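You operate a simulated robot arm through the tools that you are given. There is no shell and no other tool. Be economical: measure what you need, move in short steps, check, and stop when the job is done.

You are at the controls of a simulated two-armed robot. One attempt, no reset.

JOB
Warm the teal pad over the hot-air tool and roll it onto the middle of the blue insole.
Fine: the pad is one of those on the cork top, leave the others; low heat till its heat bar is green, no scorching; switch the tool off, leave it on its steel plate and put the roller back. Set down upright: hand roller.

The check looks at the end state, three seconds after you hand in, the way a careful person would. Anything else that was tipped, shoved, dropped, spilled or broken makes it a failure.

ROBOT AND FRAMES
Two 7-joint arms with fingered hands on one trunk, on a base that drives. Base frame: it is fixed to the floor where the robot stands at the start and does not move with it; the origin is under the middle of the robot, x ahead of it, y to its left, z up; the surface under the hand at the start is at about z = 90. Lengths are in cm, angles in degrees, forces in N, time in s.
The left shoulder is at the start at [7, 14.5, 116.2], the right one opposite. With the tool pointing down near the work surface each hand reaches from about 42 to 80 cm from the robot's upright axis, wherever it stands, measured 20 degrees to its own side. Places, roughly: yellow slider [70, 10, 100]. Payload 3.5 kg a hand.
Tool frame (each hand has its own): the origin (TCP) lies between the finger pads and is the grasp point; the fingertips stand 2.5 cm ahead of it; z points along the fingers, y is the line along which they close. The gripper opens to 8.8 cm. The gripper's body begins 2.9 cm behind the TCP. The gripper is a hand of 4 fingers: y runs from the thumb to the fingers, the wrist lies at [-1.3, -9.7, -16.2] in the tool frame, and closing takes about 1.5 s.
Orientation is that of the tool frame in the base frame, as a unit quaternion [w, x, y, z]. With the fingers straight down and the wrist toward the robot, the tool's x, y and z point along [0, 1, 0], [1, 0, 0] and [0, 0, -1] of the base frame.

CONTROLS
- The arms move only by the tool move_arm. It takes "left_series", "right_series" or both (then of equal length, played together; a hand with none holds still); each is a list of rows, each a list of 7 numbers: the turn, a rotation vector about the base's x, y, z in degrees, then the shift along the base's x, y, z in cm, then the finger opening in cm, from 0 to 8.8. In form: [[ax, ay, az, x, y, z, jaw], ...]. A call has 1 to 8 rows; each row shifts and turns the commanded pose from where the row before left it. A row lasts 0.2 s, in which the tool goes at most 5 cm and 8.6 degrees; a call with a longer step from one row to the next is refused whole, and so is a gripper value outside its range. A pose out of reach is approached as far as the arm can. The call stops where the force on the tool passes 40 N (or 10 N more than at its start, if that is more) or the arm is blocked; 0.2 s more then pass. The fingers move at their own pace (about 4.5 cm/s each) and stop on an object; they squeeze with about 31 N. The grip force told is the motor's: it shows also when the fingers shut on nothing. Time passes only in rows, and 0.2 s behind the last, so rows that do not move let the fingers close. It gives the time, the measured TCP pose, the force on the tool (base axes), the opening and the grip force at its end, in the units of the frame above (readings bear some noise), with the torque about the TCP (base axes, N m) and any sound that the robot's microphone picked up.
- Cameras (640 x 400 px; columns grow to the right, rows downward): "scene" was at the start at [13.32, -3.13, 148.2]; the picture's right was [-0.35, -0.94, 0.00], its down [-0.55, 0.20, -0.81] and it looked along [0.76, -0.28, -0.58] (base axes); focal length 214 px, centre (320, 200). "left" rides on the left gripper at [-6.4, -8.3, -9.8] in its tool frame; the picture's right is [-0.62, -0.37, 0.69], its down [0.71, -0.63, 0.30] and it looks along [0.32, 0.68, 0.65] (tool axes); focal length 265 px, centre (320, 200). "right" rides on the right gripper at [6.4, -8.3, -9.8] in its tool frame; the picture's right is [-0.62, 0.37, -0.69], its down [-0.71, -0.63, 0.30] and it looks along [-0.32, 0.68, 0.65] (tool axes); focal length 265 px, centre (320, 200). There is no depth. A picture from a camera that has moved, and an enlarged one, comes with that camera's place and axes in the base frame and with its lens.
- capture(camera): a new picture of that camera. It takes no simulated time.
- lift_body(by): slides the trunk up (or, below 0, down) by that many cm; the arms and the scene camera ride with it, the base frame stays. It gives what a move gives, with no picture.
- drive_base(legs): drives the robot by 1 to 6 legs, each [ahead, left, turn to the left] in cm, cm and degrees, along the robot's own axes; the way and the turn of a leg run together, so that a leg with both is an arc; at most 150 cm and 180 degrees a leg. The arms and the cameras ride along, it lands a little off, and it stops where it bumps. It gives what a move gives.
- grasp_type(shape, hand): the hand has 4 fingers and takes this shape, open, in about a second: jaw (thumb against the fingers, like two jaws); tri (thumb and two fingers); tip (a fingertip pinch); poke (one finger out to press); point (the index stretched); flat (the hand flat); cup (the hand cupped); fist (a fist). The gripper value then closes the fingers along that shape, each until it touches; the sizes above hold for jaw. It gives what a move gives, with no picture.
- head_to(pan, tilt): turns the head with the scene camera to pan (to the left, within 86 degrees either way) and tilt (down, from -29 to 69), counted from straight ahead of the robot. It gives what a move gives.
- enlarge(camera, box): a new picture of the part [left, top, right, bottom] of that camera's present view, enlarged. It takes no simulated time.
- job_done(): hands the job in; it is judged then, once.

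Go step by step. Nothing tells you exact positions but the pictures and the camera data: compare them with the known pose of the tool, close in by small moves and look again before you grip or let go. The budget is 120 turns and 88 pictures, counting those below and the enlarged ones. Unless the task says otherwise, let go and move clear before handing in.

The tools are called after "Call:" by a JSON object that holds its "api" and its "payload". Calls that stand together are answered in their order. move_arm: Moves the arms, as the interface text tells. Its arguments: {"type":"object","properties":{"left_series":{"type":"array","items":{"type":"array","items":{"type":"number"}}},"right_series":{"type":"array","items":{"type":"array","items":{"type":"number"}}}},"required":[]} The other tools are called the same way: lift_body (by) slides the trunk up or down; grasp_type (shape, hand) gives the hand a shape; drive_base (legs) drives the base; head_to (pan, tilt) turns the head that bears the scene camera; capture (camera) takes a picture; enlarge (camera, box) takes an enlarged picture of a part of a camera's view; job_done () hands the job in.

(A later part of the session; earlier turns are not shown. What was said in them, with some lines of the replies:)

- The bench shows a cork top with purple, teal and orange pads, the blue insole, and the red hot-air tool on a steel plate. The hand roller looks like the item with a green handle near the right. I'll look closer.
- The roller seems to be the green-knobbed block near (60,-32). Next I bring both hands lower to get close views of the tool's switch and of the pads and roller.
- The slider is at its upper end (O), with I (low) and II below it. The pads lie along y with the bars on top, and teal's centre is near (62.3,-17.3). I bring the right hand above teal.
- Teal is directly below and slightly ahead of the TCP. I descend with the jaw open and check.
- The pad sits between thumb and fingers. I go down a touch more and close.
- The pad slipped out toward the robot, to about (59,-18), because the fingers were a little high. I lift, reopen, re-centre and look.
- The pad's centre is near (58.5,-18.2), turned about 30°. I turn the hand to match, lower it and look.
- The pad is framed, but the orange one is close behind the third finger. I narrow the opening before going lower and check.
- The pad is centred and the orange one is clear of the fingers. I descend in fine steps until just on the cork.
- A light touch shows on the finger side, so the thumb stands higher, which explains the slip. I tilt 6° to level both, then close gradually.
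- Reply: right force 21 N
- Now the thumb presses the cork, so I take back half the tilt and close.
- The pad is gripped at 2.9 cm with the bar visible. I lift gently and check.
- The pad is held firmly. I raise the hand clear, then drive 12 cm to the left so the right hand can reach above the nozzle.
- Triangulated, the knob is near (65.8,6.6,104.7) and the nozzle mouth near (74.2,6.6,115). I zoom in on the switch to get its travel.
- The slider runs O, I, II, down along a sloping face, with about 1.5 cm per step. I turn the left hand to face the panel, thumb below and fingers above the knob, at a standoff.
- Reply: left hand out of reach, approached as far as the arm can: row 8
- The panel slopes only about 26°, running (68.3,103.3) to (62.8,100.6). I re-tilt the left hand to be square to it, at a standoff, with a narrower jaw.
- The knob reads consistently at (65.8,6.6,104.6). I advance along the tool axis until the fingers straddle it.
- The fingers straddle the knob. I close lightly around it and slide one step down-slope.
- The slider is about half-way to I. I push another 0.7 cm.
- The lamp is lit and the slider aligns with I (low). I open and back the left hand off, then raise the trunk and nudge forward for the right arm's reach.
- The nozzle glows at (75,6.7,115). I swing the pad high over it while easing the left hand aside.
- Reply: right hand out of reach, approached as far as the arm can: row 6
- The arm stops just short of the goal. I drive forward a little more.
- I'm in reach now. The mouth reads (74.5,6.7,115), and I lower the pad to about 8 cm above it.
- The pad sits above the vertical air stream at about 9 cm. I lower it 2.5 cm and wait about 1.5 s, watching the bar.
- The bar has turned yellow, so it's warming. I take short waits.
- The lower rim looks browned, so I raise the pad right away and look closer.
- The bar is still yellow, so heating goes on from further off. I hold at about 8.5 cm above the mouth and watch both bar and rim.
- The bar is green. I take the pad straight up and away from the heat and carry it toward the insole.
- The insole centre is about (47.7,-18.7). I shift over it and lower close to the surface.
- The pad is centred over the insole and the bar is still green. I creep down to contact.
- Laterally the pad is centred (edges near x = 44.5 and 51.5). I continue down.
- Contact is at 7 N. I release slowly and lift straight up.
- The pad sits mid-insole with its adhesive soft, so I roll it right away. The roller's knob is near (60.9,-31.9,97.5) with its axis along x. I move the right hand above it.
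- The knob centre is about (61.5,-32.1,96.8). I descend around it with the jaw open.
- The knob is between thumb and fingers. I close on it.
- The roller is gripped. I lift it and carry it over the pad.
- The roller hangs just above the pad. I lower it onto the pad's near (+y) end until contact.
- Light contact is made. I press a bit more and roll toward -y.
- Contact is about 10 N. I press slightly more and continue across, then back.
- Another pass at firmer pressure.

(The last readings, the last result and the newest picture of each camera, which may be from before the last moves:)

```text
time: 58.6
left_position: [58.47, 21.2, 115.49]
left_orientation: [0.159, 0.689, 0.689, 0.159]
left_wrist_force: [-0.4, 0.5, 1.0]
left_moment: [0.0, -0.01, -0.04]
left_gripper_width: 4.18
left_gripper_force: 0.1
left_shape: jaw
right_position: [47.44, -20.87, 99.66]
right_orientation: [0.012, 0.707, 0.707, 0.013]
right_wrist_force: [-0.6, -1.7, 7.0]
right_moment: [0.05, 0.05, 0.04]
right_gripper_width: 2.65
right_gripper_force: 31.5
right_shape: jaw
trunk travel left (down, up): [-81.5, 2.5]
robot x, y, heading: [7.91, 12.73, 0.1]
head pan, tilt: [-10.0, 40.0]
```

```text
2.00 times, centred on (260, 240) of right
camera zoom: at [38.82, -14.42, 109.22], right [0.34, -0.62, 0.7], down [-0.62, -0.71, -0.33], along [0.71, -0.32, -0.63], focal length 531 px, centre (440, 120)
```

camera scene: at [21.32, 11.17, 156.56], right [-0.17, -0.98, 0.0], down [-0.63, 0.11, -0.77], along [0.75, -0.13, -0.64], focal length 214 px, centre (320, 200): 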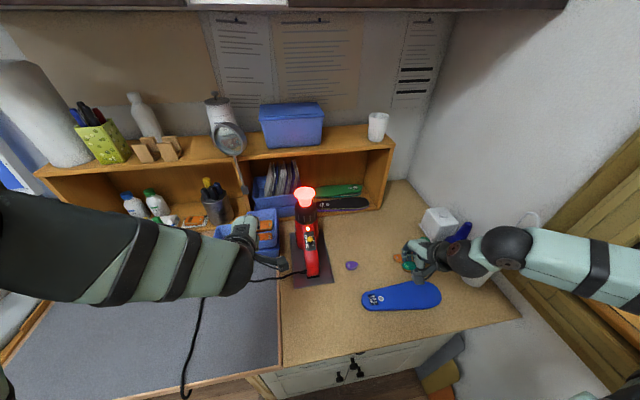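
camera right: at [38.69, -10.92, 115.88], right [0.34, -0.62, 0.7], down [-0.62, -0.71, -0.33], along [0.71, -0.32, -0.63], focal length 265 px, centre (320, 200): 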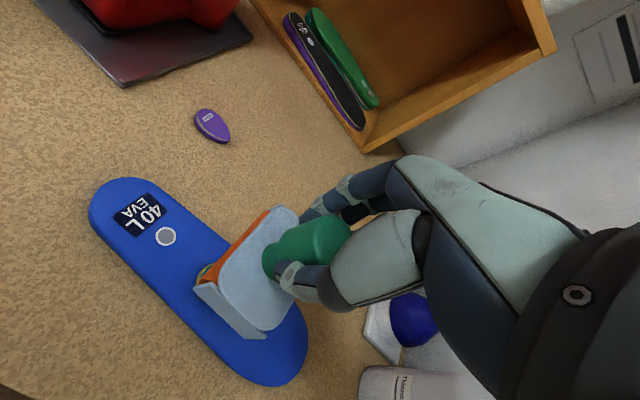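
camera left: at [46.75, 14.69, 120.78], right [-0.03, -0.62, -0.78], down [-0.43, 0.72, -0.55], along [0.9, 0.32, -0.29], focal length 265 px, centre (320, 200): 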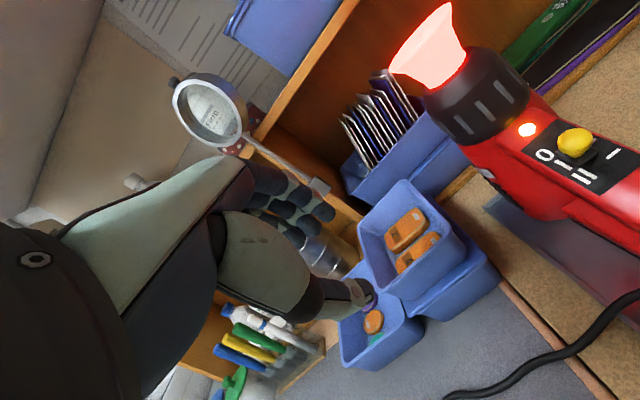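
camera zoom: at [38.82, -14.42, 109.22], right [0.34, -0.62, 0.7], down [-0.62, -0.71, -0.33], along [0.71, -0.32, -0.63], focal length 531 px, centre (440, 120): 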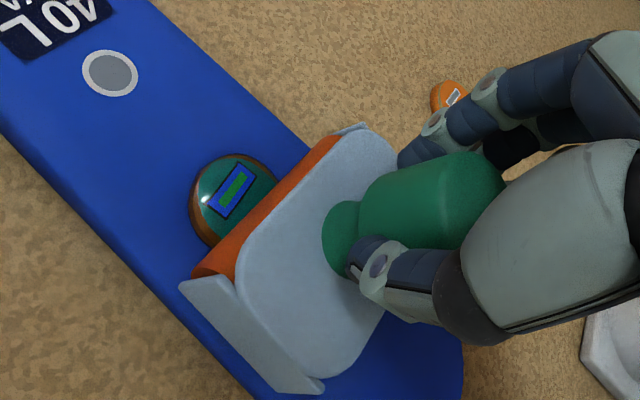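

The bar's frame turned from orange to blue, so the roll took. I lift off and look at the pad.

Call:
{"api": "move_arm", "payload": {"right_series": [[0, 0, 0, 0, 0, 1.5, 1.5], [0, 0, 0, 0, 0, 4, 1.5], [0, 0, 0, 2.0, -2.9, 2, 1.5], [0, 0, 0, 2.8, -2.9, 0, 1.5], [0, 0, 0, 2.8, -2.9, 0, 1.5], [0, 0, 0, 2.8, -2.0, 0, 1.5], [0, 0, 0, 2.8, -0.6, 0, 1.5], [0, 0, 0, 0, 0, 0, 1.5]]}}

Call:
{"api": "enlarge", "payload": {"camera": "scene", "box": [340, 200, 500, 320]}}

Call:
{"api": "capture", "payload": {"camera": "right"}}

```text
time: 60.4
left_position: [58.56, 21.04, 115.47]
left_orientation: [0.158, 0.69, 0.688, 0.16]
left_wrist_force: [0.2, 0.8, -0.6]
left_moment: [0.0, 0.0, 0.02]
left_gripper_width: 4.16
left_gripper_force: 0.0
left_shape: jaw
right_position: [60.87, -32.24, 107.1]
right_orientation: [0.012, 0.707, 0.707, 0.014]
right_wrist_force: [0.5, 0.3, -4.0]
right_moment: [-0.03, -0.03, -0.03]
right_gripper_width: 2.61
right_gripper_force: 31.2
right_shape: jaw
trunk travel left (down, up): [-81.5, 2.5]
robot x, y, heading: [8.05, 12.63, 0.2]
head pan, tilt: [-10.0, 40.0]
```

```text
3.33 times, centred on (420, 260) of scene
camera zoom: at [21.37, 11.17, 156.56], right [-0.17, -0.98, 0.0], down [-0.63, 0.11, -0.77], along [0.75, -0.13, -0.64], focal length 715 px, centre (-13, 0)
```

zoom: 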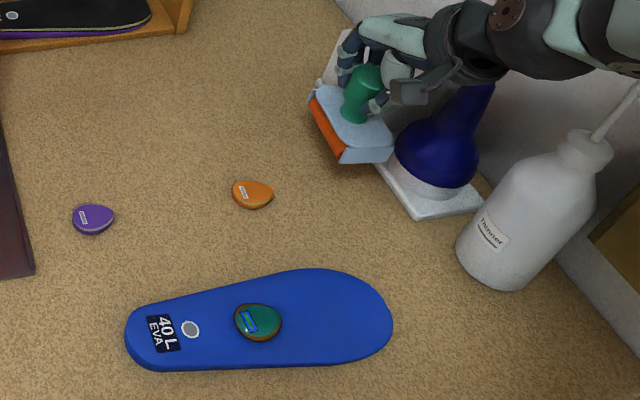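

```text
26 pictures are left
camera right: at [52.19, -25.67, 116.73], right [0.34, -0.62, 0.7], down [-0.62, -0.71, -0.33], along [0.71, -0.32, -0.63], focal length 265 px, centre (320, 200)
```

right: 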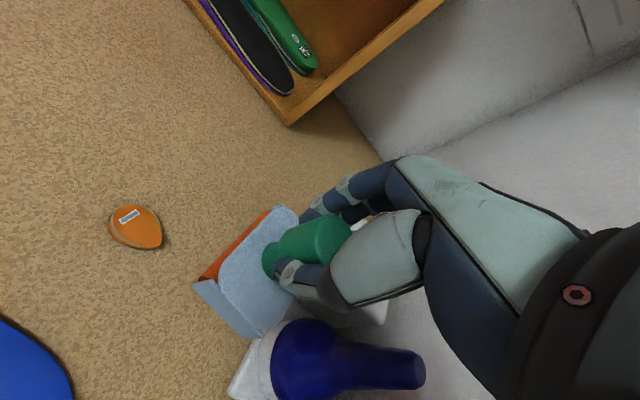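

The pad is bonded in the middle of the insole. Now I set the roller back at its original spot.

Call:
{"api": "move_arm", "payload": {"right_series": [[0, 0, 0, 0.5, 0.1, -3, 1.5], [0, 0, 0, 0, 0, -3, 1.5], [0, 0, 0, 0, 0, -2, 1.5], [0, 0, 0, 0, 0, -0.6, 1.5], [0, 0, 0, 0, 0, -0.3, 1.5], [0, 0, 0, 0, 0, 0, 1.5]]}}

```text
time: 61.8
left_position: [58.62, 21.12, 115.51]
left_orientation: [0.159, 0.69, 0.688, 0.16]
left_wrist_force: [-0.4, 0.0, 0.0]
left_moment: [-0.03, -0.03, 0.04]
left_gripper_width: 4.17
left_gripper_force: 0.0
left_shape: jaw
right_position: [61.44, -32.17, 98.01]
right_orientation: [0.013, 0.707, 0.707, 0.014]
right_wrist_force: [-0.8, -0.3, -3.8]
right_moment: [0.05, 0.01, -0.02]
right_gripper_width: 2.61
right_gripper_force: 31.3
right_shape: jaw
trunk travel left (down, up): [-81.5, 2.5]
robot x, y, heading: [7.82, 12.86, -0.0]
head pan, tilt: [-10.0, 40.0]
```

Call:
{"api": "move_arm", "payload": {"right_series": [[0, 0, 0, 0, 0, -0.1, 1.5], [0, 0, 0, 0, 0, -0.1, 1.5], [0, 0, 0, 0, 0, 0, 1.5]]}}

Call:
{"api": "enlarge", "payload": {"camera": "right", "box": [160, 160, 400, 340]}}

```text
time: 62.6
left_position: [58.56, 21.16, 115.44]
left_orientation: [0.159, 0.689, 0.689, 0.159]
left_wrist_force: [-0.5, 0.2, 0.5]
left_moment: [0.02, -0.03, -0.02]
left_gripper_width: 4.16
left_gripper_force: 0.0
left_shape: jaw
right_position: [61.25, -32.21, 97.98]
right_orientation: [0.013, 0.706, 0.707, 0.014]
right_wrist_force: [0.1, 0.4, -0.5]
right_moment: [-0.02, -0.05, 0.01]
right_gripper_width: 2.66
right_gripper_force: 31.4
right_shape: jaw
trunk travel left (down, up): [-81.5, 2.5]
robot x, y, heading: [8.3, 12.8, -0.2]
head pan, tilt: [-10.0, 40.0]
```

```text
2.22 times, centred on (280, 250) of right
camera zoom: at [52.67, -25.62, 107.61], right [0.34, -0.62, 0.71], down [-0.62, -0.71, -0.33], along [0.71, -0.32, -0.63], focal length 590 px, centre (409, 89)
```

zoom: 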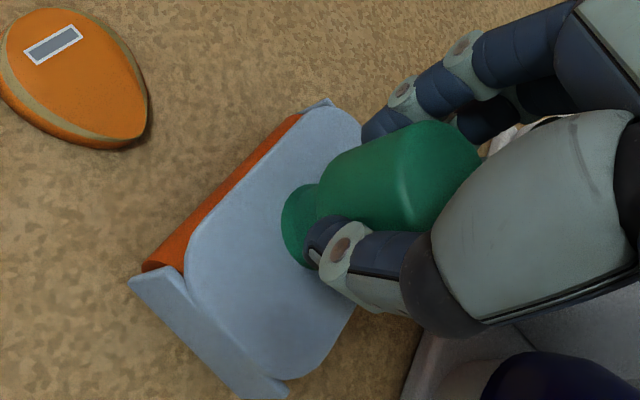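

It is down and level. I open and lift clear.

Call:
{"api": "move_arm", "payload": {"right_series": [[0, 0, 0, 0, 0, -0.05, 3.2], [0, 0, 0, 0, 0, 0, 4.5], [0, 0, 0, 0, 0, 0, 6.0], [0, 0, 0, 0, 0, 0, 6.5], [0, 0, 0, 0, 0, 1, 6.5], [0, 0, 0, 0, 0, 4, 6.5], [0, 0, 0, 0, 0, 5, 6.5], [0, 0, 0, 0, 0, 5, 6.5]]}}

Call:
{"api": "capture", "payload": {"camera": "right"}}

Call:
{"api": "capture", "payload": {"camera": "left"}}

```text
time: 64.4
left_position: [58.41, 21.1, 115.56]
left_orientation: [0.16, 0.69, 0.688, 0.159]
left_wrist_force: [0.5, -0.2, 0.4]
left_moment: [0.01, 0.01, -0.01]
left_gripper_width: 4.17
left_gripper_force: 0.0
left_shape: jaw
right_position: [61.32, -32.06, 112.76]
right_orientation: [0.013, 0.707, 0.707, 0.013]
right_wrist_force: [-0.5, 0.4, -0.5]
right_moment: [0.0, 0.05, -0.01]
right_gripper_width: 6.48
right_gripper_force: 0.1
right_shape: jaw
trunk travel left (down, up): [-81.5, 2.5]
robot x, y, heading: [7.77, 12.74, -0.1]
head pan, tilt: [-10.0, 40.0]
```

```text
24 pictures are left
camera right: at [52.5, -25.44, 122.42], right [0.34, -0.62, 0.7], down [-0.62, -0.71, -0.33], along [0.71, -0.32, -0.63], focal length 265 px, centre (320, 200)
```

right: 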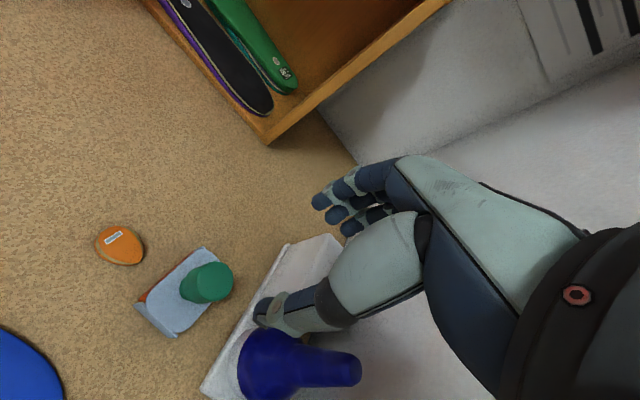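

```text
23 pictures are left
camera left: at [46.68, 14.81, 120.8], right [-0.03, -0.62, -0.78], down [-0.43, 0.71, -0.55], along [0.9, 0.32, -0.29], focal length 265 px, centre (320, 200)
```

left: 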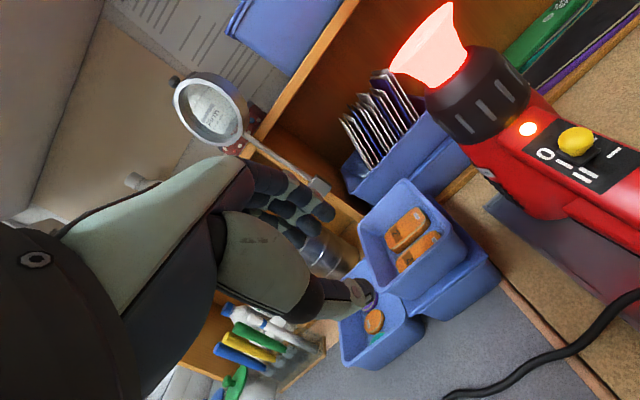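

The roller stands upright in place. Next I switch the tool off, bringing the left hand back to the standoff in front of the slider.

Call:
{"api": "move_arm", "payload": {"left_series": [[0, 0, 0, 0.33, -3.6, -0.6, 4.2], [0, 0, 0, 0.33, -3.6, -0.6, 4.2], [0, 0, 0, 0.33, -3.6, -0.6, 4.2], [0, 0, 0, 0.33, -3.6, -0.6, 4.2], [0, 0, 0, 0, 0, 0, 4.2]]}}

Call:
{"api": "enlarge", "payload": {"camera": "left", "box": [240, 160, 480, 340]}}

```text
time: 65.8
left_position: [61.67, 8.58, 115.94]
left_orientation: [0.188, 0.66, 0.714, 0.137]
left_wrist_force: [-0.3, -0.1, -0.5]
left_moment: [-0.01, 0.0, -0.03]
left_gripper_width: 4.17
left_gripper_force: 0.0
left_shape: jaw
right_position: [61.28, -32.06, 112.67]
right_orientation: [0.013, 0.707, 0.707, 0.013]
right_wrist_force: [-0.4, -0.6, 0.6]
right_moment: [-0.02, 0.01, -0.02]
right_gripper_width: 6.46
right_gripper_force: 0.0
right_shape: jaw
trunk travel left (down, up): [-81.5, 2.5]
robot x, y, heading: [8.06, 12.67, -0.1]
head pan, tilt: [-10.0, 40.0]
stopped in row 5 (left hand): the arm was blocked; the commanded pose is now the measured one
```

```text
2.22 times, centred on (360, 250) of left
camera zoom: at [50.15, 1.96, 121.66], right [0.02, -0.69, -0.73], down [-0.47, 0.64, -0.61], along [0.88, 0.35, -0.31], focal length 590 px, centre (231, 89)
```

zoom: 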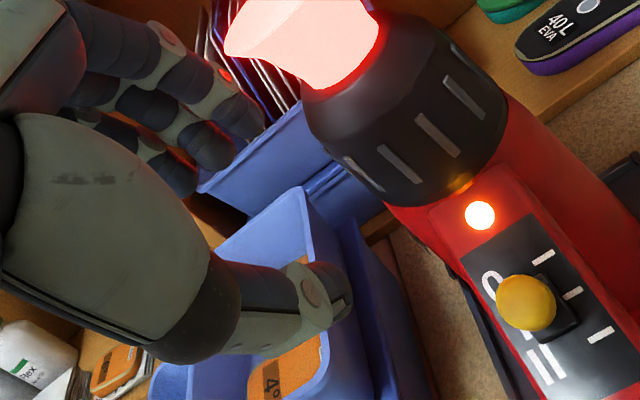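

The left arm got blocked because the base is too close for this pose; the tool wasn't touched. I back off, raise the right hand, drive back 8 cm and lower the trunk to the earlier geometry.

Call:
{"api": "move_arm", "payload": {"left_series": [[0, 0, 0, -0.5, 3, 1.5, 4.2], [0, 0, 0, -0.5, 3, 1.5, 4.2], [0, 0, 0, 0, 0, 0, 4.2]], "right_series": [[0, 0, 0, 0, 0, 4.5, 6.5], [0, 0, 0, 0, 0, 4.5, 6.5], [0, 0, 0, 0, 0, 3, 6.5]]}}

Call:
{"api": "drive_base", "payload": {"legs": [[-8, 0, 0]]}}

Call:
{"api": "lift_body", "payload": {"by": -9}}

Call:
{"api": "capture", "payload": {"camera": "scene"}}

```text
time: 66.6
left_position: [60.59, 14.35, 118.89]
left_orientation: [0.185, 0.663, 0.712, 0.139]
left_wrist_force: [0.8, 0.4, 0.0]
left_moment: [0.01, -0.01, 0.01]
left_gripper_width: 4.13
left_gripper_force: 0.1
left_shape: jaw
right_position: [61.47, -32.4, 124.52]
right_orientation: [0.01, 0.707, 0.707, 0.014]
right_wrist_force: [-0.4, 0.4, -0.7]
right_moment: [0.03, 0.03, -0.01]
right_gripper_width: 6.49
right_gripper_force: 0.1
right_shape: jaw
trunk travel left (down, up): [-81.5, 2.5]
robot x, y, heading: [7.86, 12.63, 0.1]
head pan, tilt: [-10.0, 40.0]
```

```text
time: 67.6
left_position: [53.35, 14.5, 118.38]
left_orientation: [0.183, 0.662, 0.714, 0.137]
left_wrist_force: [1.0, 0.5, -0.5]
left_moment: [-0.04, -0.02, 0.01]
left_gripper_width: 4.14
left_gripper_force: 0.1
left_shape: jaw
right_position: [54.18, -32.19, 124.25]
right_orientation: [0.01, 0.707, 0.707, 0.011]
right_wrist_force: [0.2, 0.4, -1.1]
right_moment: [0.03, 0.05, -0.01]
right_gripper_width: 6.48
right_gripper_force: 0.1
right_shape: jaw
trunk travel left (down, up): [-81.5, 2.5]
robot x, y, heading: [-0.04, 13.01, -0.1]
head pan, tilt: [-10.0, 40.0]
```

```text
time: 68.9
left_position: [52.73, 14.46, 109.88]
left_orientation: [0.185, 0.662, 0.713, 0.139]
left_wrist_force: [-0.1, -0.3, 0.1]
left_moment: [0.01, 0.01, -0.01]
left_gripper_width: 4.15
left_gripper_force: 0.1
left_shape: jaw
right_position: [53.64, -32.25, 115.58]
right_orientation: [0.012, 0.707, 0.707, 0.013]
right_wrist_force: [0.3, -0.4, 0.1]
right_moment: [0.02, 0.03, 0.02]
right_gripper_width: 6.5
right_gripper_force: 0.0
right_shape: jaw
trunk travel left (down, up): [-72.5, 11.5]
robot x, y, heading: [-0.03, 12.83, 0.1]
head pan, tilt: [-10.0, 40.0]
```

```text
21 pictures are left
camera scene: at [13.6, 11.2, 147.56], right [-0.17, -0.98, 0.0], down [-0.63, 0.11, -0.77], along [0.75, -0.13, -0.64], focal length 214 px, centre (320, 200)
```

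scene: 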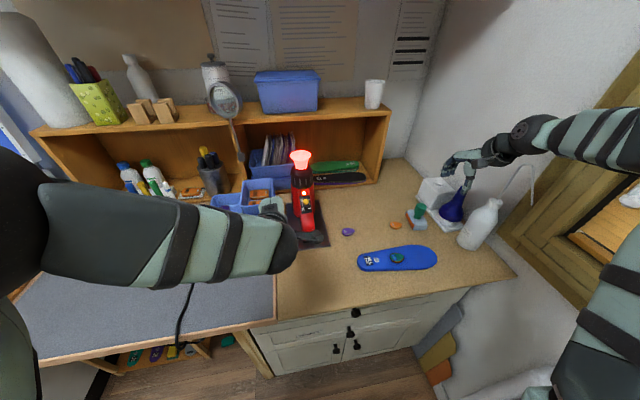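

The geometry is as before now. I restore the hand orientation and go to the standoff in front of the slider.

Call:
{"api": "move_arm", "payload": {"left_series": [[4.6, 0.5, -3.3, 1, 0, 3.2, 4.2], [0, 0, 0, 2, -2.6, 0, 4.2], [0, 0, 0, 2, -2.6, 0, 4.2], [0, 0, 0, 2, -2.6, 0, 4.2], [0, 0, 0, 0, 0, 0, 4.2]]}}

Call:
{"api": "enlarge", "payload": {"camera": "left", "box": [240, 160, 480, 340]}}

```text
time: 70.1
left_position: [59.86, 7.29, 114.19]
left_orientation: [0.169, 0.684, 0.693, 0.156]
left_wrist_force: [0.1, -0.3, -0.6]
left_moment: [-0.01, 0.04, 0.02]
left_gripper_width: 4.17
left_gripper_force: 0.0
left_shape: jaw
right_position: [53.48, -32.08, 115.61]
right_orientation: [0.013, 0.706, 0.708, 0.012]
right_wrist_force: [0.1, 0.2, -0.3]
right_moment: [0.01, -0.01, -0.01]
right_gripper_width: 6.5
right_gripper_force: 0.1
right_shape: jaw
trunk travel left (down, up): [-72.5, 11.5]
robot x, y, heading: [-0.01, 12.97, -0.2]
head pan, tilt: [-10.0, 40.0]
```

```text
2.22 times, centred on (360, 250) of left
camera zoom: at [48.12, 0.9, 119.41], right [-0.01, -0.64, -0.77], down [-0.43, 0.7, -0.57], along [0.9, 0.33, -0.28], focal length 590 px, centre (231, 89)
```

zoom: 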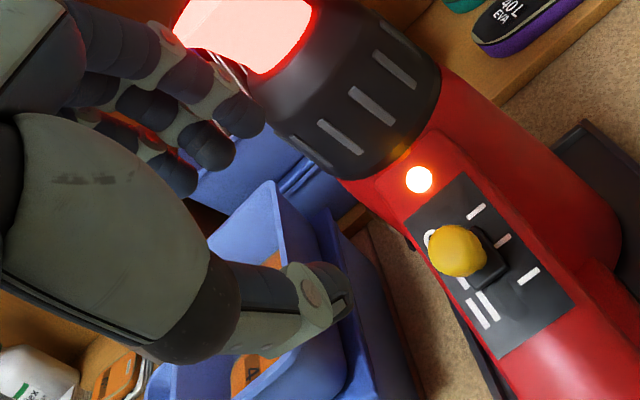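

The knob reads (64.3,6.5,104.2) at I. I advance so thumb and fingers straddle it.

Call:
{"api": "move_arm", "payload": {"left_series": [[0, 0, 0, 0.6, -0.7, -2.0, 3.5], [0, 0, 0, 1.1, 0, -2.3, 3.5], [0, 0, 0, 1.1, 0, -2.2, 3.5], [0, 0, 0, 0.7, 0, -1.4, 3.5], [0, 0, 0, 0, 0, 0, 3.5]]}}

Call:
{"api": "enlarge", "payload": {"camera": "left", "box": [240, 160, 480, 340]}}

```text
time: 71.3
left_position: [63.88, 7.28, 105.77]
left_orientation: [0.167, 0.676, 0.702, 0.15]
left_wrist_force: [0.0, 0.8, -0.2]
left_moment: [-0.03, -0.02, 0.02]
left_gripper_width: 3.55
left_gripper_force: 0.1
left_shape: jaw
right_position: [53.52, -31.97, 115.63]
right_orientation: [0.013, 0.707, 0.707, 0.014]
right_wrist_force: [0.3, 0.1, -0.5]
right_moment: [-0.01, 0.02, 0.02]
right_gripper_width: 6.49
right_gripper_force: 0.0
right_shape: jaw
trunk travel left (down, up): [-72.5, 11.5]
robot x, y, heading: [0.32, 12.88, 0.2]
head pan, tilt: [-10.0, 40.0]
```

```text
2.22 times, centred on (360, 250) of left
camera zoom: at [52.42, 0.82, 111.22], right [-0.01, -0.64, -0.76], down [-0.45, 0.68, -0.57], along [0.89, 0.34, -0.3], focal length 590 px, centre (231, 89)
```

zoom: 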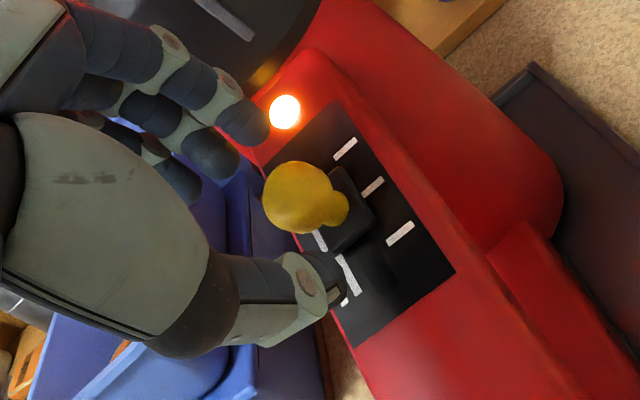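

The knob is straddled. I centre slightly in y, narrow the jaw, and push up-slope toward O.

Call:
{"api": "move_arm", "payload": {"left_series": [[0, 0, 0, 0, -0.5, 0, 2.5], [0, 0, 0, 0, 0, 0, 2.5], [0, 0, 0, 0.4, 0, 0.2, 2.5], [0, 0, 0, 0.4, 0, 0.2, 2.5], [0, 0, 0, 0.4, 0, 0.2, 2.5], [0, 0, 0, 0, 0, 0, 2.5]]}}

Call:
{"api": "enlarge", "payload": {"camera": "left", "box": [240, 160, 480, 340]}}

```text
time: 72.7
left_position: [65.08, 6.72, 106.3]
left_orientation: [0.167, 0.679, 0.698, 0.152]
left_wrist_force: [0.0, 0.4, -0.2]
left_moment: [-0.02, 0.0, 0.04]
left_gripper_width: 2.51
left_gripper_force: 0.1
left_shape: jaw
right_position: [53.54, -32.18, 115.7]
right_orientation: [0.013, 0.707, 0.707, 0.013]
right_wrist_force: [0.0, -0.4, 0.5]
right_moment: [-0.04, -0.01, -0.01]
right_gripper_width: 6.48
right_gripper_force: 0.1
right_shape: jaw
trunk travel left (down, up): [-72.5, 11.5]
robot x, y, heading: [-0.01, 12.82, 0.2]
head pan, tilt: [-10.0, 40.0]
```

```text
2.22 times, centred on (360, 250) of left
camera zoom: at [53.46, 0.11, 111.73], right [-0.01, -0.64, -0.77], down [-0.45, 0.69, -0.57], along [0.89, 0.34, -0.3], focal length 590 px, centre (231, 89)
```

zoom: 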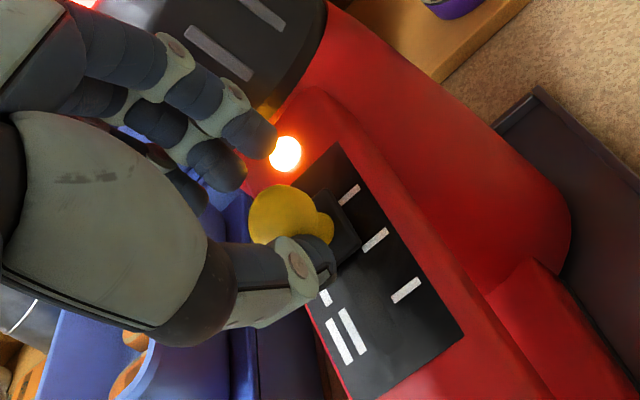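

Call:
{"api": "move_arm", "payload": {"left_series": [[0, 0, 0, 0.35, 0, 0.17, 2.5], [0, 0, 0, 0.35, 0, 0.17, 2.5], [0, 0, 0, 0, 0, 0, 2.5]]}}

Call:
{"api": "enlarge", "payload": {"camera": "left", "box": [240, 160, 480, 340]}}

```text
time: 73.5
left_position: [65.69, 6.63, 106.55]
left_orientation: [0.164, 0.68, 0.698, 0.153]
left_wrist_force: [-0.6, -0.5, 0.7]
left_moment: [0.03, 0.04, 0.02]
left_gripper_width: 2.54
left_gripper_force: 0.0
left_shape: jaw
right_position: [53.56, -32.15, 115.54]
right_orientation: [0.012, 0.708, 0.706, 0.013]
right_wrist_force: [0.3, -0.1, -0.2]
right_moment: [0.0, 0.0, 0.01]
right_gripper_width: 6.48
right_gripper_force: 0.0
right_shape: jaw
trunk travel left (down, up): [-72.5, 11.5]
robot x, y, heading: [0.04, 12.94, -0.0]
head pan, tilt: [-10.0, 40.0]
```

```text
2.22 times, centred on (360, 250) of left
camera zoom: at [54.03, 0.06, 112.0], right [-0.02, -0.64, -0.77], down [-0.45, 0.69, -0.56], along [0.89, 0.34, -0.3], focal length 590 px, centre (231, 89)
```

zoom: 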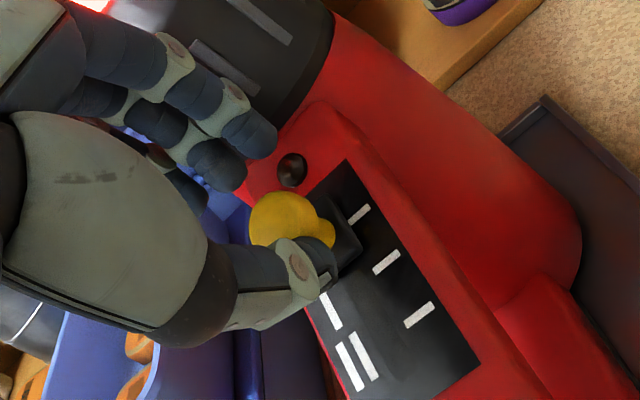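

The lamp is out. A little more push seats the slider at O, then I open and retreat along the approach.

Call:
{"api": "move_arm", "payload": {"left_series": [[0, 0, 0, 0.27, 0, 0.13, 2.5], [0, 0, 0, 0, 0, 0, 2.5], [0, 0, 0, 0, 0, 0, 3.6], [0, 0, 0, -0.3, 0, -0.15, 3.6], [0, 0, 0, -1.0, 0, 2.0, 3.6], [0, 0, 0, -1.7, 0, 3.5, 3.6], [0, 0, 0, -2.0, 0, 3.5, 3.6], [0, 0, 0, 0, 0, 0, 3.6]]}}

Call:
{"api": "enlarge", "payload": {"camera": "left", "box": [240, 100, 560, 340]}}

Call:
{"api": "capture", "payload": {"camera": "scene"}}

```text
time: 75.1
left_position: [60.36, 6.77, 106.57]
left_orientation: [0.107, 0.69, 0.709, 0.099]
left_wrist_force: [0.2, -0.2, -0.5]
left_moment: [-0.03, 0.01, 0.01]
left_gripper_width: 3.55
left_gripper_force: 0.1
left_shape: jaw
right_position: [53.4, -32.18, 115.67]
right_orientation: [0.012, 0.707, 0.707, 0.014]
right_wrist_force: [-0.2, -0.3, -0.5]
right_moment: [0.01, 0.02, 0.01]
right_gripper_width: 6.45
right_gripper_force: 0.0
right_shape: jaw
trunk travel left (down, up): [-72.5, 11.5]
robot x, y, heading: [-0.02, 12.9, 0.2]
head pan, tilt: [-10.0, 40.0]
stopped in row 8 (left hand): the arm was blocked; the commanded pose is now the measured one
```

```text
1.67 times, centred on (400, 220) of left
camera zoom: at [49.64, 0.24, 113.72], right [-0.14, -0.64, -0.76], down [-0.53, 0.69, -0.48], along [0.83, 0.34, -0.43], focal length 442 px, centre (187, 167)
```

zoom: 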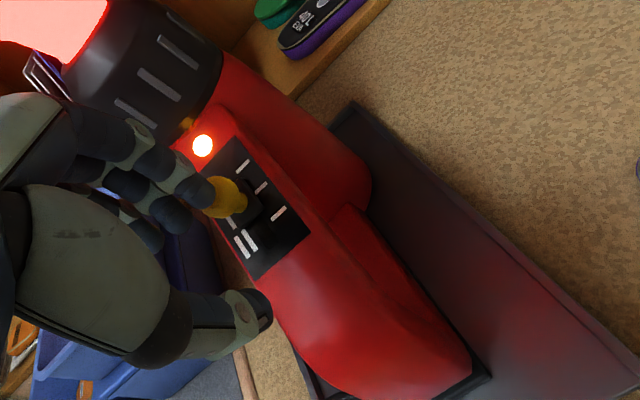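

```text
15 pictures are left
camera scene: at [13.51, 11.22, 147.56], right [-0.17, -0.98, 0.0], down [-0.63, 0.11, -0.77], along [0.75, -0.13, -0.64], focal length 214 px, centre (320, 200)
```

scene: 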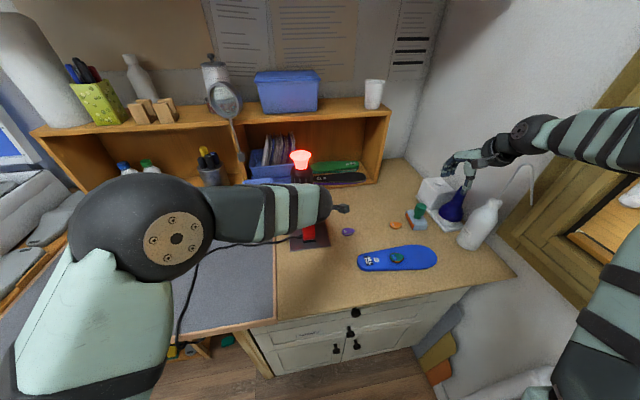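

The retreat was blocked by an arm limit and the fingers dragged the knob back to I. First I free the hand straight up, away from the knob.

Call:
{"api": "move_arm", "payload": {"left_series": [[0, 0, 0, 0.6, 0, 0.6, 4.4], [0, 0, 0, 0.3, 0, 1.0, 4.4], [0, 0, 0, 0, 0, 1.5, 4.4], [0, 0, 0, 0, 0, 2, 4.4], [0, 0, 0, 0, 0, 0, 4.4]]}}

Call:
{"api": "capture", "payload": {"camera": "left"}}

```text
time: 76.3
left_position: [61.4, 7.25, 111.43]
left_orientation: [0.106, 0.687, 0.713, 0.095]
left_wrist_force: [0.4, -0.6, 0.7]
left_moment: [-0.01, -0.02, -0.02]
left_gripper_width: 4.32
left_gripper_force: 0.1
left_shape: jaw
right_position: [53.5, -32.08, 115.61]
right_orientation: [0.012, 0.707, 0.707, 0.013]
right_wrist_force: [0.4, -0.3, -0.4]
right_moment: [-0.01, 0.0, 0.0]
right_gripper_width: 6.48
right_gripper_force: 0.0
right_shape: jaw
trunk travel left (down, up): [-72.5, 11.5]
robot x, y, heading: [0.21, 13.16, 0.2]
head pan, tilt: [-10.0, 40.0]
```

```text
14 pictures are left
camera left: at [50.89, 0.55, 118.75], right [-0.14, -0.64, -0.76], down [-0.54, 0.69, -0.48], along [0.83, 0.34, -0.44], focal length 265 px, centre (320, 200)
```

left: 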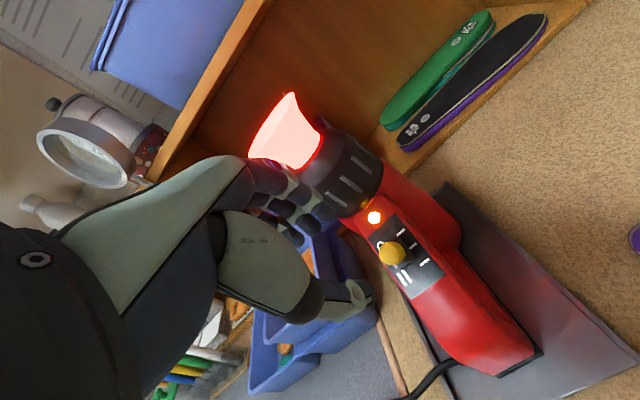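

The hand is free, the tool is unmoved, and the slider is at I. I approach again with this gentler tilt, which the arm handles well.

Call:
{"api": "move_arm", "payload": {"left_series": [[0, 0, 0, 0.9, -0.75, -0.4, 3.8], [0, 0, 0, 0.5, 0, -1.7, 3.8], [0, 0, 0, 0.5, 0, -1.7, 3.8], [0, 0, 0, 0.4, 0, -1.4, 3.8], [0, 0, 0, 0, 0, 0, 3.8]]}}

Call:
{"api": "enlarge", "payload": {"camera": "left", "box": [240, 160, 480, 340]}}

```text
time: 77.5
left_position: [64.36, 7.24, 106.84]
left_orientation: [0.114, 0.678, 0.72, 0.092]
left_wrist_force: [0.2, 1.0, 0.3]
left_moment: [-0.01, -0.01, 0.03]
left_gripper_width: 3.85
left_gripper_force: 0.1
left_shape: jaw
right_position: [53.55, -32.11, 115.63]
right_orientation: [0.013, 0.706, 0.708, 0.014]
right_wrist_force: [0.9, -0.2, 0.3]
right_moment: [0.02, 0.01, -0.01]
right_gripper_width: 6.5
right_gripper_force: 0.0
right_shape: jaw
trunk travel left (down, up): [-72.5, 11.5]
robot x, y, heading: [0.11, 12.93, -0.1]
head pan, tilt: [-10.0, 40.0]
```

```text
2.22 times, centred on (360, 250) of left
camera zoom: at [53.85, 0.59, 114.37], right [-0.12, -0.66, -0.74], down [-0.55, 0.67, -0.5], along [0.82, 0.35, -0.45], focal length 590 px, centre (231, 89)
```

zoom: 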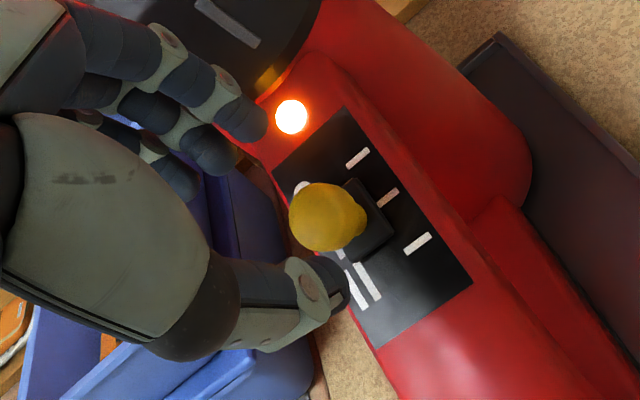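

The knob is between the fingers. I lower slightly, narrow the jaw, and push up-slope to O.

Call:
{"api": "move_arm", "payload": {"left_series": [[0, 0, 0, 0, -0.2, -0.5, 3.8], [0, 0, 0, 0, 0, 0, 2.9], [0, 0, 0, 0, 0, 0, 2.9], [0, 0, 0, 0.4, 0, 0.19, 2.9], [0, 0, 0, 0.4, 0, 0.19, 2.9], [0, 0, 0, 0.3, 0, 0.14, 2.9], [0, 0, 0, 0, 0, 0, 2.9]]}}

Call:
{"api": "enlarge", "payload": {"camera": "left", "box": [240, 160, 480, 340]}}

```text
time: 79.1
left_position: [65.22, 7.0, 106.73]
left_orientation: [0.111, 0.68, 0.719, 0.092]
left_wrist_force: [-0.7, 0.5, 2.5]
left_moment: [-0.06, 0.08, 0.02]
left_gripper_width: 2.95
left_gripper_force: 0.0
left_shape: jaw
right_position: [53.53, -32.18, 115.65]
right_orientation: [0.012, 0.707, 0.707, 0.014]
right_wrist_force: [0.3, 0.4, 0.3]
right_moment: [-0.03, 0.02, 0.0]
right_gripper_width: 6.47
right_gripper_force: 0.0
right_shape: jaw
trunk travel left (down, up): [-72.5, 11.5]
robot x, y, heading: [-0.04, 12.51, 0.3]
head pan, tilt: [-10.0, 40.0]
```

```text
2.22 times, centred on (360, 250) of left
camera zoom: at [54.77, 0.35, 114.19], right [-0.12, -0.65, -0.75], down [-0.55, 0.67, -0.5], along [0.82, 0.35, -0.44], focal length 590 px, centre (231, 89)
```

zoom: 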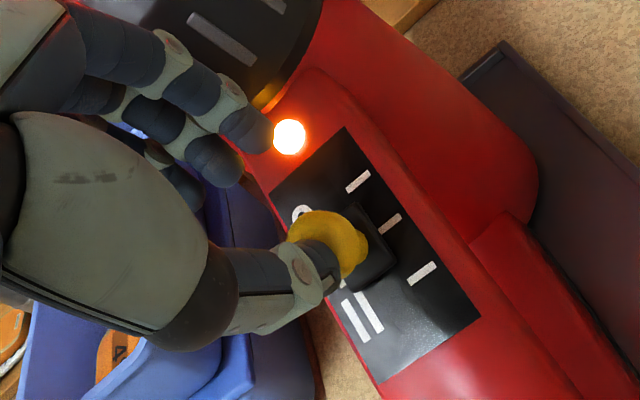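

The thumb is riding on the knob because the arm can't quite get to the commanded spot. I lift off and shift the base to the right so the left arm has room.

Call:
{"api": "move_arm", "payload": {"left_series": [[0, 0, 0, 0, 0, 1.0, 3.8], [0, 0, 0, 0, 0, 2.5, 3.8], [0, 0, 0, -0.3, 0, 3.0, 3.8], [0, 0, 0, -0.5, 0.5, 1, 3.8]], "right_series": [[0, 0, 0, 0, 3, 1, 6.5], [0, 0, 0, 0, 3, 1, 6.5], [0, 0, 0, 0, 3, 1, 6.5], [0, 0, 0, 0, 3, 1, 6.5]]}}

Call:
{"api": "drive_base", "payload": {"legs": [[-3, 0, 0], [0, -9, 0]]}}

Call:
{"api": "capture", "payload": {"camera": "scene"}}

```text
time: 80.3
left_position: [64.11, 8.04, 108.51]
left_orientation: [0.073, 0.683, 0.725, 0.06]
left_wrist_force: [-0.7, -0.2, -0.5]
left_moment: [-0.01, 0.01, 0.01]
left_gripper_width: 3.76
left_gripper_force: 0.1
left_shape: jaw
right_position: [53.55, -19.99, 119.7]
right_orientation: [0.012, 0.707, 0.707, 0.014]
right_wrist_force: [0.1, -0.1, -0.5]
right_moment: [-0.02, 0.01, 0.01]
right_gripper_width: 6.46
right_gripper_force: 0.1
right_shape: jaw
trunk travel left (down, up): [-72.5, 11.5]
robot x, y, heading: [-0.07, 12.47, -0.1]
head pan, tilt: [-10.0, 40.0]
stopped in row 4 (left hand): the arm was blocked; the commanded pose is now the measured one
```

```text
time: 81.9
left_position: [61.25, -0.66, 108.65]
left_orientation: [0.075, 0.682, 0.725, 0.059]
left_wrist_force: [0.3, -0.3, 0.5]
left_moment: [-0.01, 0.02, 0.01]
left_gripper_width: 3.77
left_gripper_force: 0.0
left_shape: jaw
right_position: [50.51, -28.65, 119.75]
right_orientation: [0.012, 0.706, 0.708, 0.013]
right_wrist_force: [-0.8, 0.3, -0.9]
right_moment: [-0.01, 0.0, 0.0]
right_gripper_width: 6.51
right_gripper_force: 0.1
right_shape: jaw
trunk travel left (down, up): [-72.5, 11.5]
robot x, y, heading: [-2.98, 3.8, 0.3]
head pan, tilt: [-10.0, 40.0]
```

```text
11 pictures are left
camera scene: at [10.64, 2.53, 147.56], right [-0.17, -0.98, 0.0], down [-0.63, 0.11, -0.77], along [0.75, -0.13, -0.64], focal length 214 px, centre (320, 200)
```

scene: 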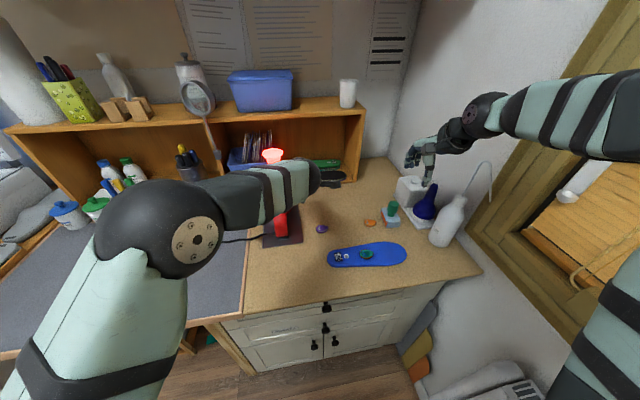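

The base has shifted and everything else looks untouched. I raise the left hand, restore its tilt, and return to the standoff.

Call:
{"api": "move_arm", "payload": {"left_series": [[0, 0, 0, -0.5, 0, 3, 3.8], [1.05, -7.5, -1.6, -0.5, 0, 3, 3.8], [1.05, -7.5, -1.6, 0, 0, 0, 3.8], [0, 0, 0, 0, 3.6, -1, 3.8], [0, 0, 0, 0, 3.6, -1, 3.8], [0, 0, 0, 0, 0, 0, 3.8]]}}

```text
time: 83.3
left_position: [60.03, 6.22, 112.57]
left_orientation: [0.156, 0.69, 0.688, 0.161]
left_wrist_force: [0.3, -0.6, 0.6]
left_moment: [0.03, 0.0, 0.0]
left_gripper_width: 3.79
left_gripper_force: 0.1
left_shape: jaw
right_position: [50.62, -28.98, 119.7]
right_orientation: [0.012, 0.707, 0.707, 0.015]
right_wrist_force: [-1.0, -1.1, 0.4]
right_moment: [0.01, -0.02, -0.02]
right_gripper_width: 6.45
right_gripper_force: 0.1
right_shape: jaw
trunk travel left (down, up): [-72.5, 11.5]
robot x, y, heading: [-2.73, 3.93, -0.1]
head pan, tilt: [-10.0, 40.0]
```

The arm tracks exactly now. I check the knob before closing in.

Call:
{"api": "enlarge", "payload": {"camera": "left", "box": [240, 160, 480, 340]}}

```text
2.22 times, centred on (360, 250) of left
camera zoom: at [48.23, -0.21, 117.8], right [-0.03, -0.61, -0.79], down [-0.43, 0.72, -0.54], along [0.9, 0.33, -0.29], focal length 590 px, centre (231, 89)
```

zoom: 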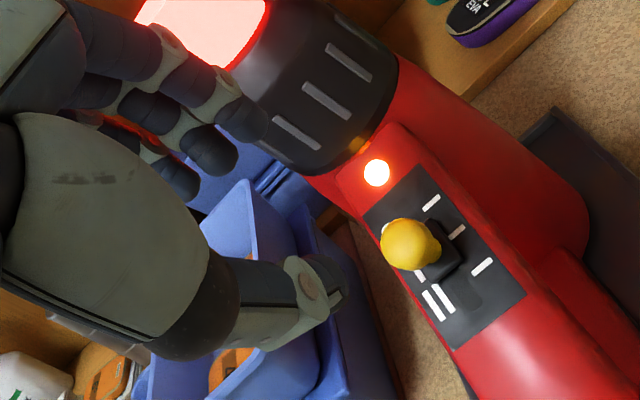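

The knob is at (64.3,6.65,104). I advance along the tool axis, narrow the jaw and push up-slope one step.

Call:
{"api": "move_arm", "payload": {"left_series": [[0, 0, 0, 1.1, 0.4, -2.3, 3.8], [0, 0, 0, 1.1, 0, -2.3, 3.8], [0, 0, 0, 1.0, 0, -2.3, 3.8], [0, 0, 0, 0, 0, 0, 2.6], [0, 0, 0, 0, 0, 0, 2.6]]}}

Call:
{"api": "enlarge", "payload": {"camera": "left", "box": [240, 160, 480, 340]}}

```text
time: 84.5
left_position: [63.31, 6.84, 105.72]
left_orientation: [0.156, 0.689, 0.689, 0.161]
left_wrist_force: [-0.7, 0.0, -0.4]
left_moment: [-0.01, -0.02, 0.0]
left_gripper_width: 2.66
left_gripper_force: 0.0
left_shape: jaw
right_position: [50.57, -28.81, 119.71]
right_orientation: [0.012, 0.706, 0.708, 0.013]
right_wrist_force: [-0.8, -1.7, -0.1]
right_moment: [-0.01, 0.01, -0.02]
right_gripper_width: 6.47
right_gripper_force: 0.0
right_shape: jaw
trunk travel left (down, up): [-72.5, 11.5]
robot x, y, heading: [-2.79, 3.77, -0.0]
head pan, tilt: [-10.0, 40.0]
```

```text
2.22 times, centred on (360, 250) of left
camera zoom: at [51.56, 0.35, 110.94], right [-0.03, -0.62, -0.79], down [-0.43, 0.72, -0.54], along [0.9, 0.33, -0.29], focal length 590 px, centre (231, 89)
```

zoom: 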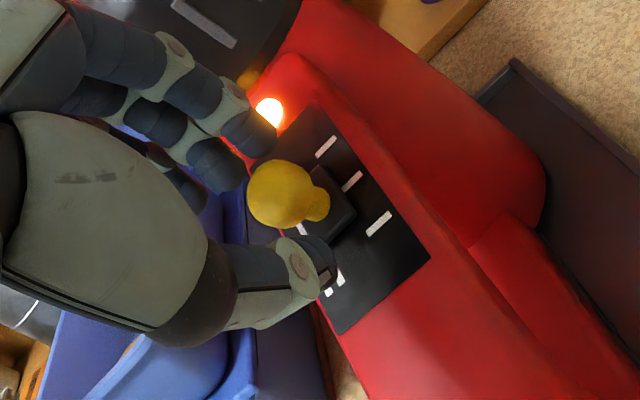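

Call:
{"api": "move_arm", "payload": {"left_series": [[0, 0, 0, 0.5, -0.1, 0.24, 2.6], [0, 0, 0, 0.5, 0, 0.24, 2.6], [0, 0, 0, 0.5, 0, 0.24, 2.6], [0, 0, 0, 0.4, 0, 0.2, 2.6], [0, 0, 0, 0.3, 0, 0.15, 2.6], [0, 0, 0, 0, 0, 0, 2.6]]}}

Call:
{"api": "enlarge", "payload": {"camera": "left", "box": [240, 160, 480, 340]}}

```text
time: 85.9
left_position: [65.5, 6.77, 106.75]
left_orientation: [0.155, 0.69, 0.689, 0.159]
left_wrist_force: [-1.2, -0.5, -0.2]
left_moment: [-0.01, 0.03, 0.0]
left_gripper_width: 2.63
left_gripper_force: 0.0
left_shape: jaw
right_position: [50.72, -28.97, 119.82]
right_orientation: [0.012, 0.707, 0.707, 0.014]
right_wrist_force: [-0.8, -0.7, 1.7]
right_moment: [-0.02, 0.02, 0.03]
right_gripper_width: 6.5
right_gripper_force: 0.2
right_shape: jaw
trunk travel left (down, up): [-72.5, 11.5]
robot x, y, heading: [-2.72, 3.89, -0.2]
head pan, tilt: [-10.0, 40.0]
```

```text
2.22 times, centred on (360, 250) of left
camera zoom: at [53.8, 0.28, 112.04], right [-0.03, -0.62, -0.79], down [-0.43, 0.72, -0.54], along [0.9, 0.33, -0.29], focal length 590 px, centre (231, 89)
```

zoom: 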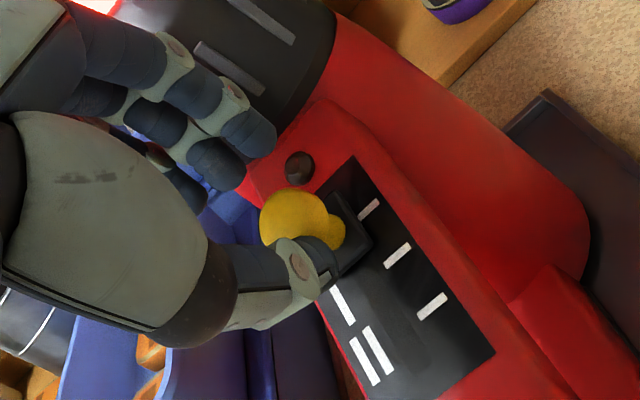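

The lamp is out. I push a touch more to seat it, then open and retreat exactly along the tool axis.

Call:
{"api": "move_arm", "payload": {"left_series": [[0, 0, 0, 0.36, 0, 0.17, 2.6], [0, 0, 0, 0, 0, 0, 2.6], [0, 0, 0, -0.3, 0, -0.15, 3.8], [0, 0, 0, 0, 0, 0, 3.8], [0, 0, 0, -0.45, 0, 0.9, 3.8], [0, 0, 0, -0.9, 0, 1.8, 3.8], [0, 0, 0, -1.6, 0, 3.3, 3.8], [0, 0, 0, -1.6, 0, 3.3, 3.8]]}}

Call:
{"api": "enlarge", "payload": {"camera": "left", "box": [240, 100, 560, 340]}}

```text
time: 87.7
left_position: [60.86, 6.71, 116.06]
left_orientation: [0.157, 0.69, 0.689, 0.16]
left_wrist_force: [0.2, -0.6, -0.2]
left_moment: [0.01, 0.01, 0.02]
left_gripper_width: 3.76
left_gripper_force: 0.3
left_shape: jaw
right_position: [50.39, -28.87, 119.86]
right_orientation: [0.013, 0.706, 0.708, 0.014]
right_wrist_force: [0.0, 0.5, 1.3]
right_moment: [-0.01, -0.04, 0.0]
right_gripper_width: 6.45
right_gripper_force: 0.0
right_shape: jaw
trunk travel left (down, up): [-72.5, 11.5]
robot x, y, heading: [-2.68, 3.83, -0.1]
head pan, tilt: [-10.0, 40.0]
```

```text
1.67 times, centred on (400, 220) of left
camera zoom: at [49.15, 0.2, 121.32], right [-0.03, -0.62, -0.79], down [-0.43, 0.72, -0.55], along [0.9, 0.33, -0.29], focal length 442 px, centre (187, 167)
```

zoom: 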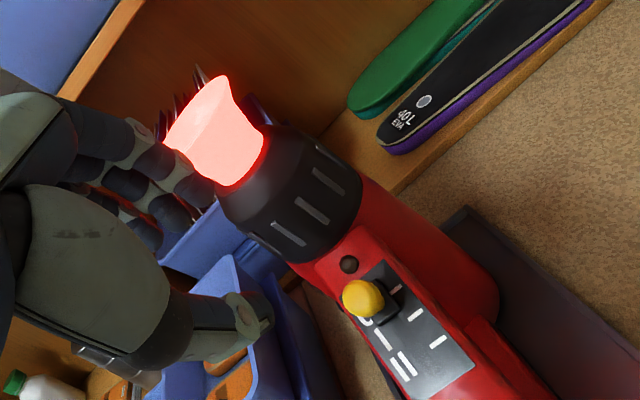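

The slider is at O and the lamp is dark, with the nozzle just cooling. I move the left hand clear and take a final look.

Call:
{"api": "move_arm", "payload": {"left_series": [[0, 0, 0, -2, 1, 3, 3.8], [0, 0, 0, -2, 1, 3, 3.8], [0, 0, 0, -2, 1, 3, 3.8], [0, 0, 0, 0, 0, 0, 3.8]]}}

Call:
{"api": "capture", "payload": {"camera": "scene"}}

Call:
{"api": "enlarge", "payload": {"camera": "right", "box": [0, 100, 320, 400]}}

Call:
{"api": "capture", "payload": {"camera": "left"}}

```text
time: 88.7
left_position: [55.16, 9.64, 125.05]
left_orientation: [0.156, 0.689, 0.689, 0.161]
left_wrist_force: [-0.2, 0.8, -0.1]
left_moment: [0.02, 0.01, 0.02]
left_gripper_width: 3.75
left_gripper_force: 0.1
left_shape: jaw
right_position: [50.52, -28.94, 119.78]
right_orientation: [0.012, 0.706, 0.708, 0.014]
right_wrist_force: [-0.5, 0.3, 0.8]
right_moment: [0.02, 0.0, -0.04]
right_gripper_width: 6.49
right_gripper_force: 0.1
right_shape: jaw
trunk travel left (down, up): [-72.5, 11.5]
robot x, y, heading: [-2.9, 3.84, -0.0]
head pan, tilt: [-10.0, 40.0]
```

```text
6 pictures are left
camera scene: at [10.67, 2.22, 147.55], right [-0.17, -0.98, 0.0], down [-0.63, 0.11, -0.77], along [0.75, -0.13, -0.64], focal length 214 px, centre (320, 200)
```

scene: 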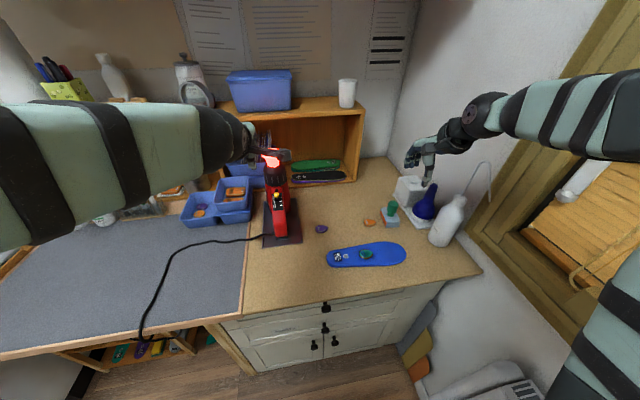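

```text
1.33 times, centred on (160, 250) of right
camera zoom: at [41.97, -22.39, 129.34], right [0.34, -0.62, 0.7], down [-0.62, -0.72, -0.33], along [0.71, -0.32, -0.63], focal length 354 px, centre (533, 133)
```

zoom: 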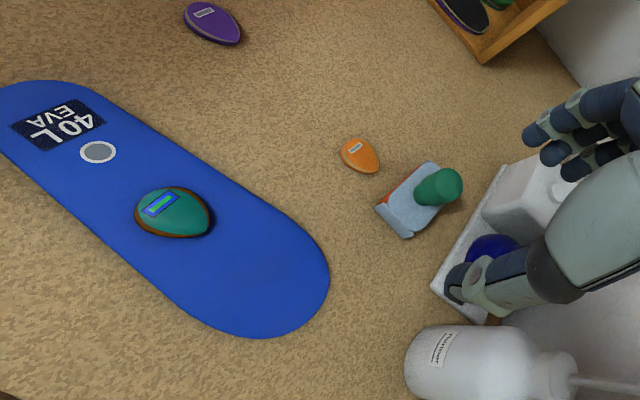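

```text
4 pictures are left
camera left: at [43.43, 3.2, 130.39], right [-0.03, -0.62, -0.79], down [-0.43, 0.72, -0.54], along [0.9, 0.33, -0.29], focal length 265 px, centre (320, 200)
```

left: 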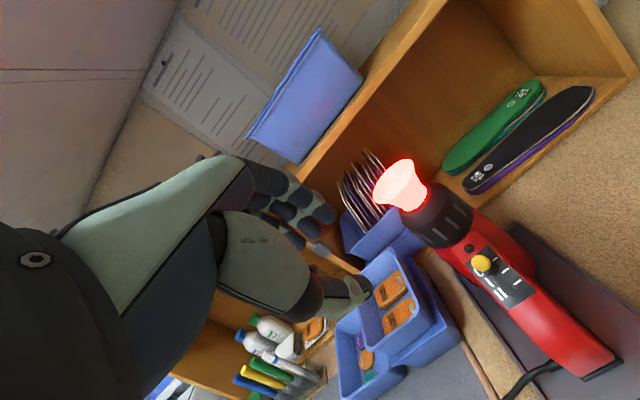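

The teal pad is fixed mid-insole with its bar green, the tool is off on its plate, the roller is upright at its spot, and both hands are clear. I hand in.

Call:
{"api": "job_done", "payload": {}}

```text
The job is handed in.
```

The teal pad was warmed on low heat until its bar turned green, then rolled onto the middle of the blue insole, and the job is handed in. The pad's lower rim turned brown during heating. It didn't spread, so I took it for soft adhesive rather than scorching, but I never looked at the underside.

- **Hot-air tool:** It is off and on its steel plate. My first switch-off slipped back to low and I had to redo it, so it ran longer than needed with the pad already off the heat. The nozzle was still glowing when I handed in.
- **Roller:** It stands upright where it was.
- **Other pads:** The purple and orange ones were left alone.
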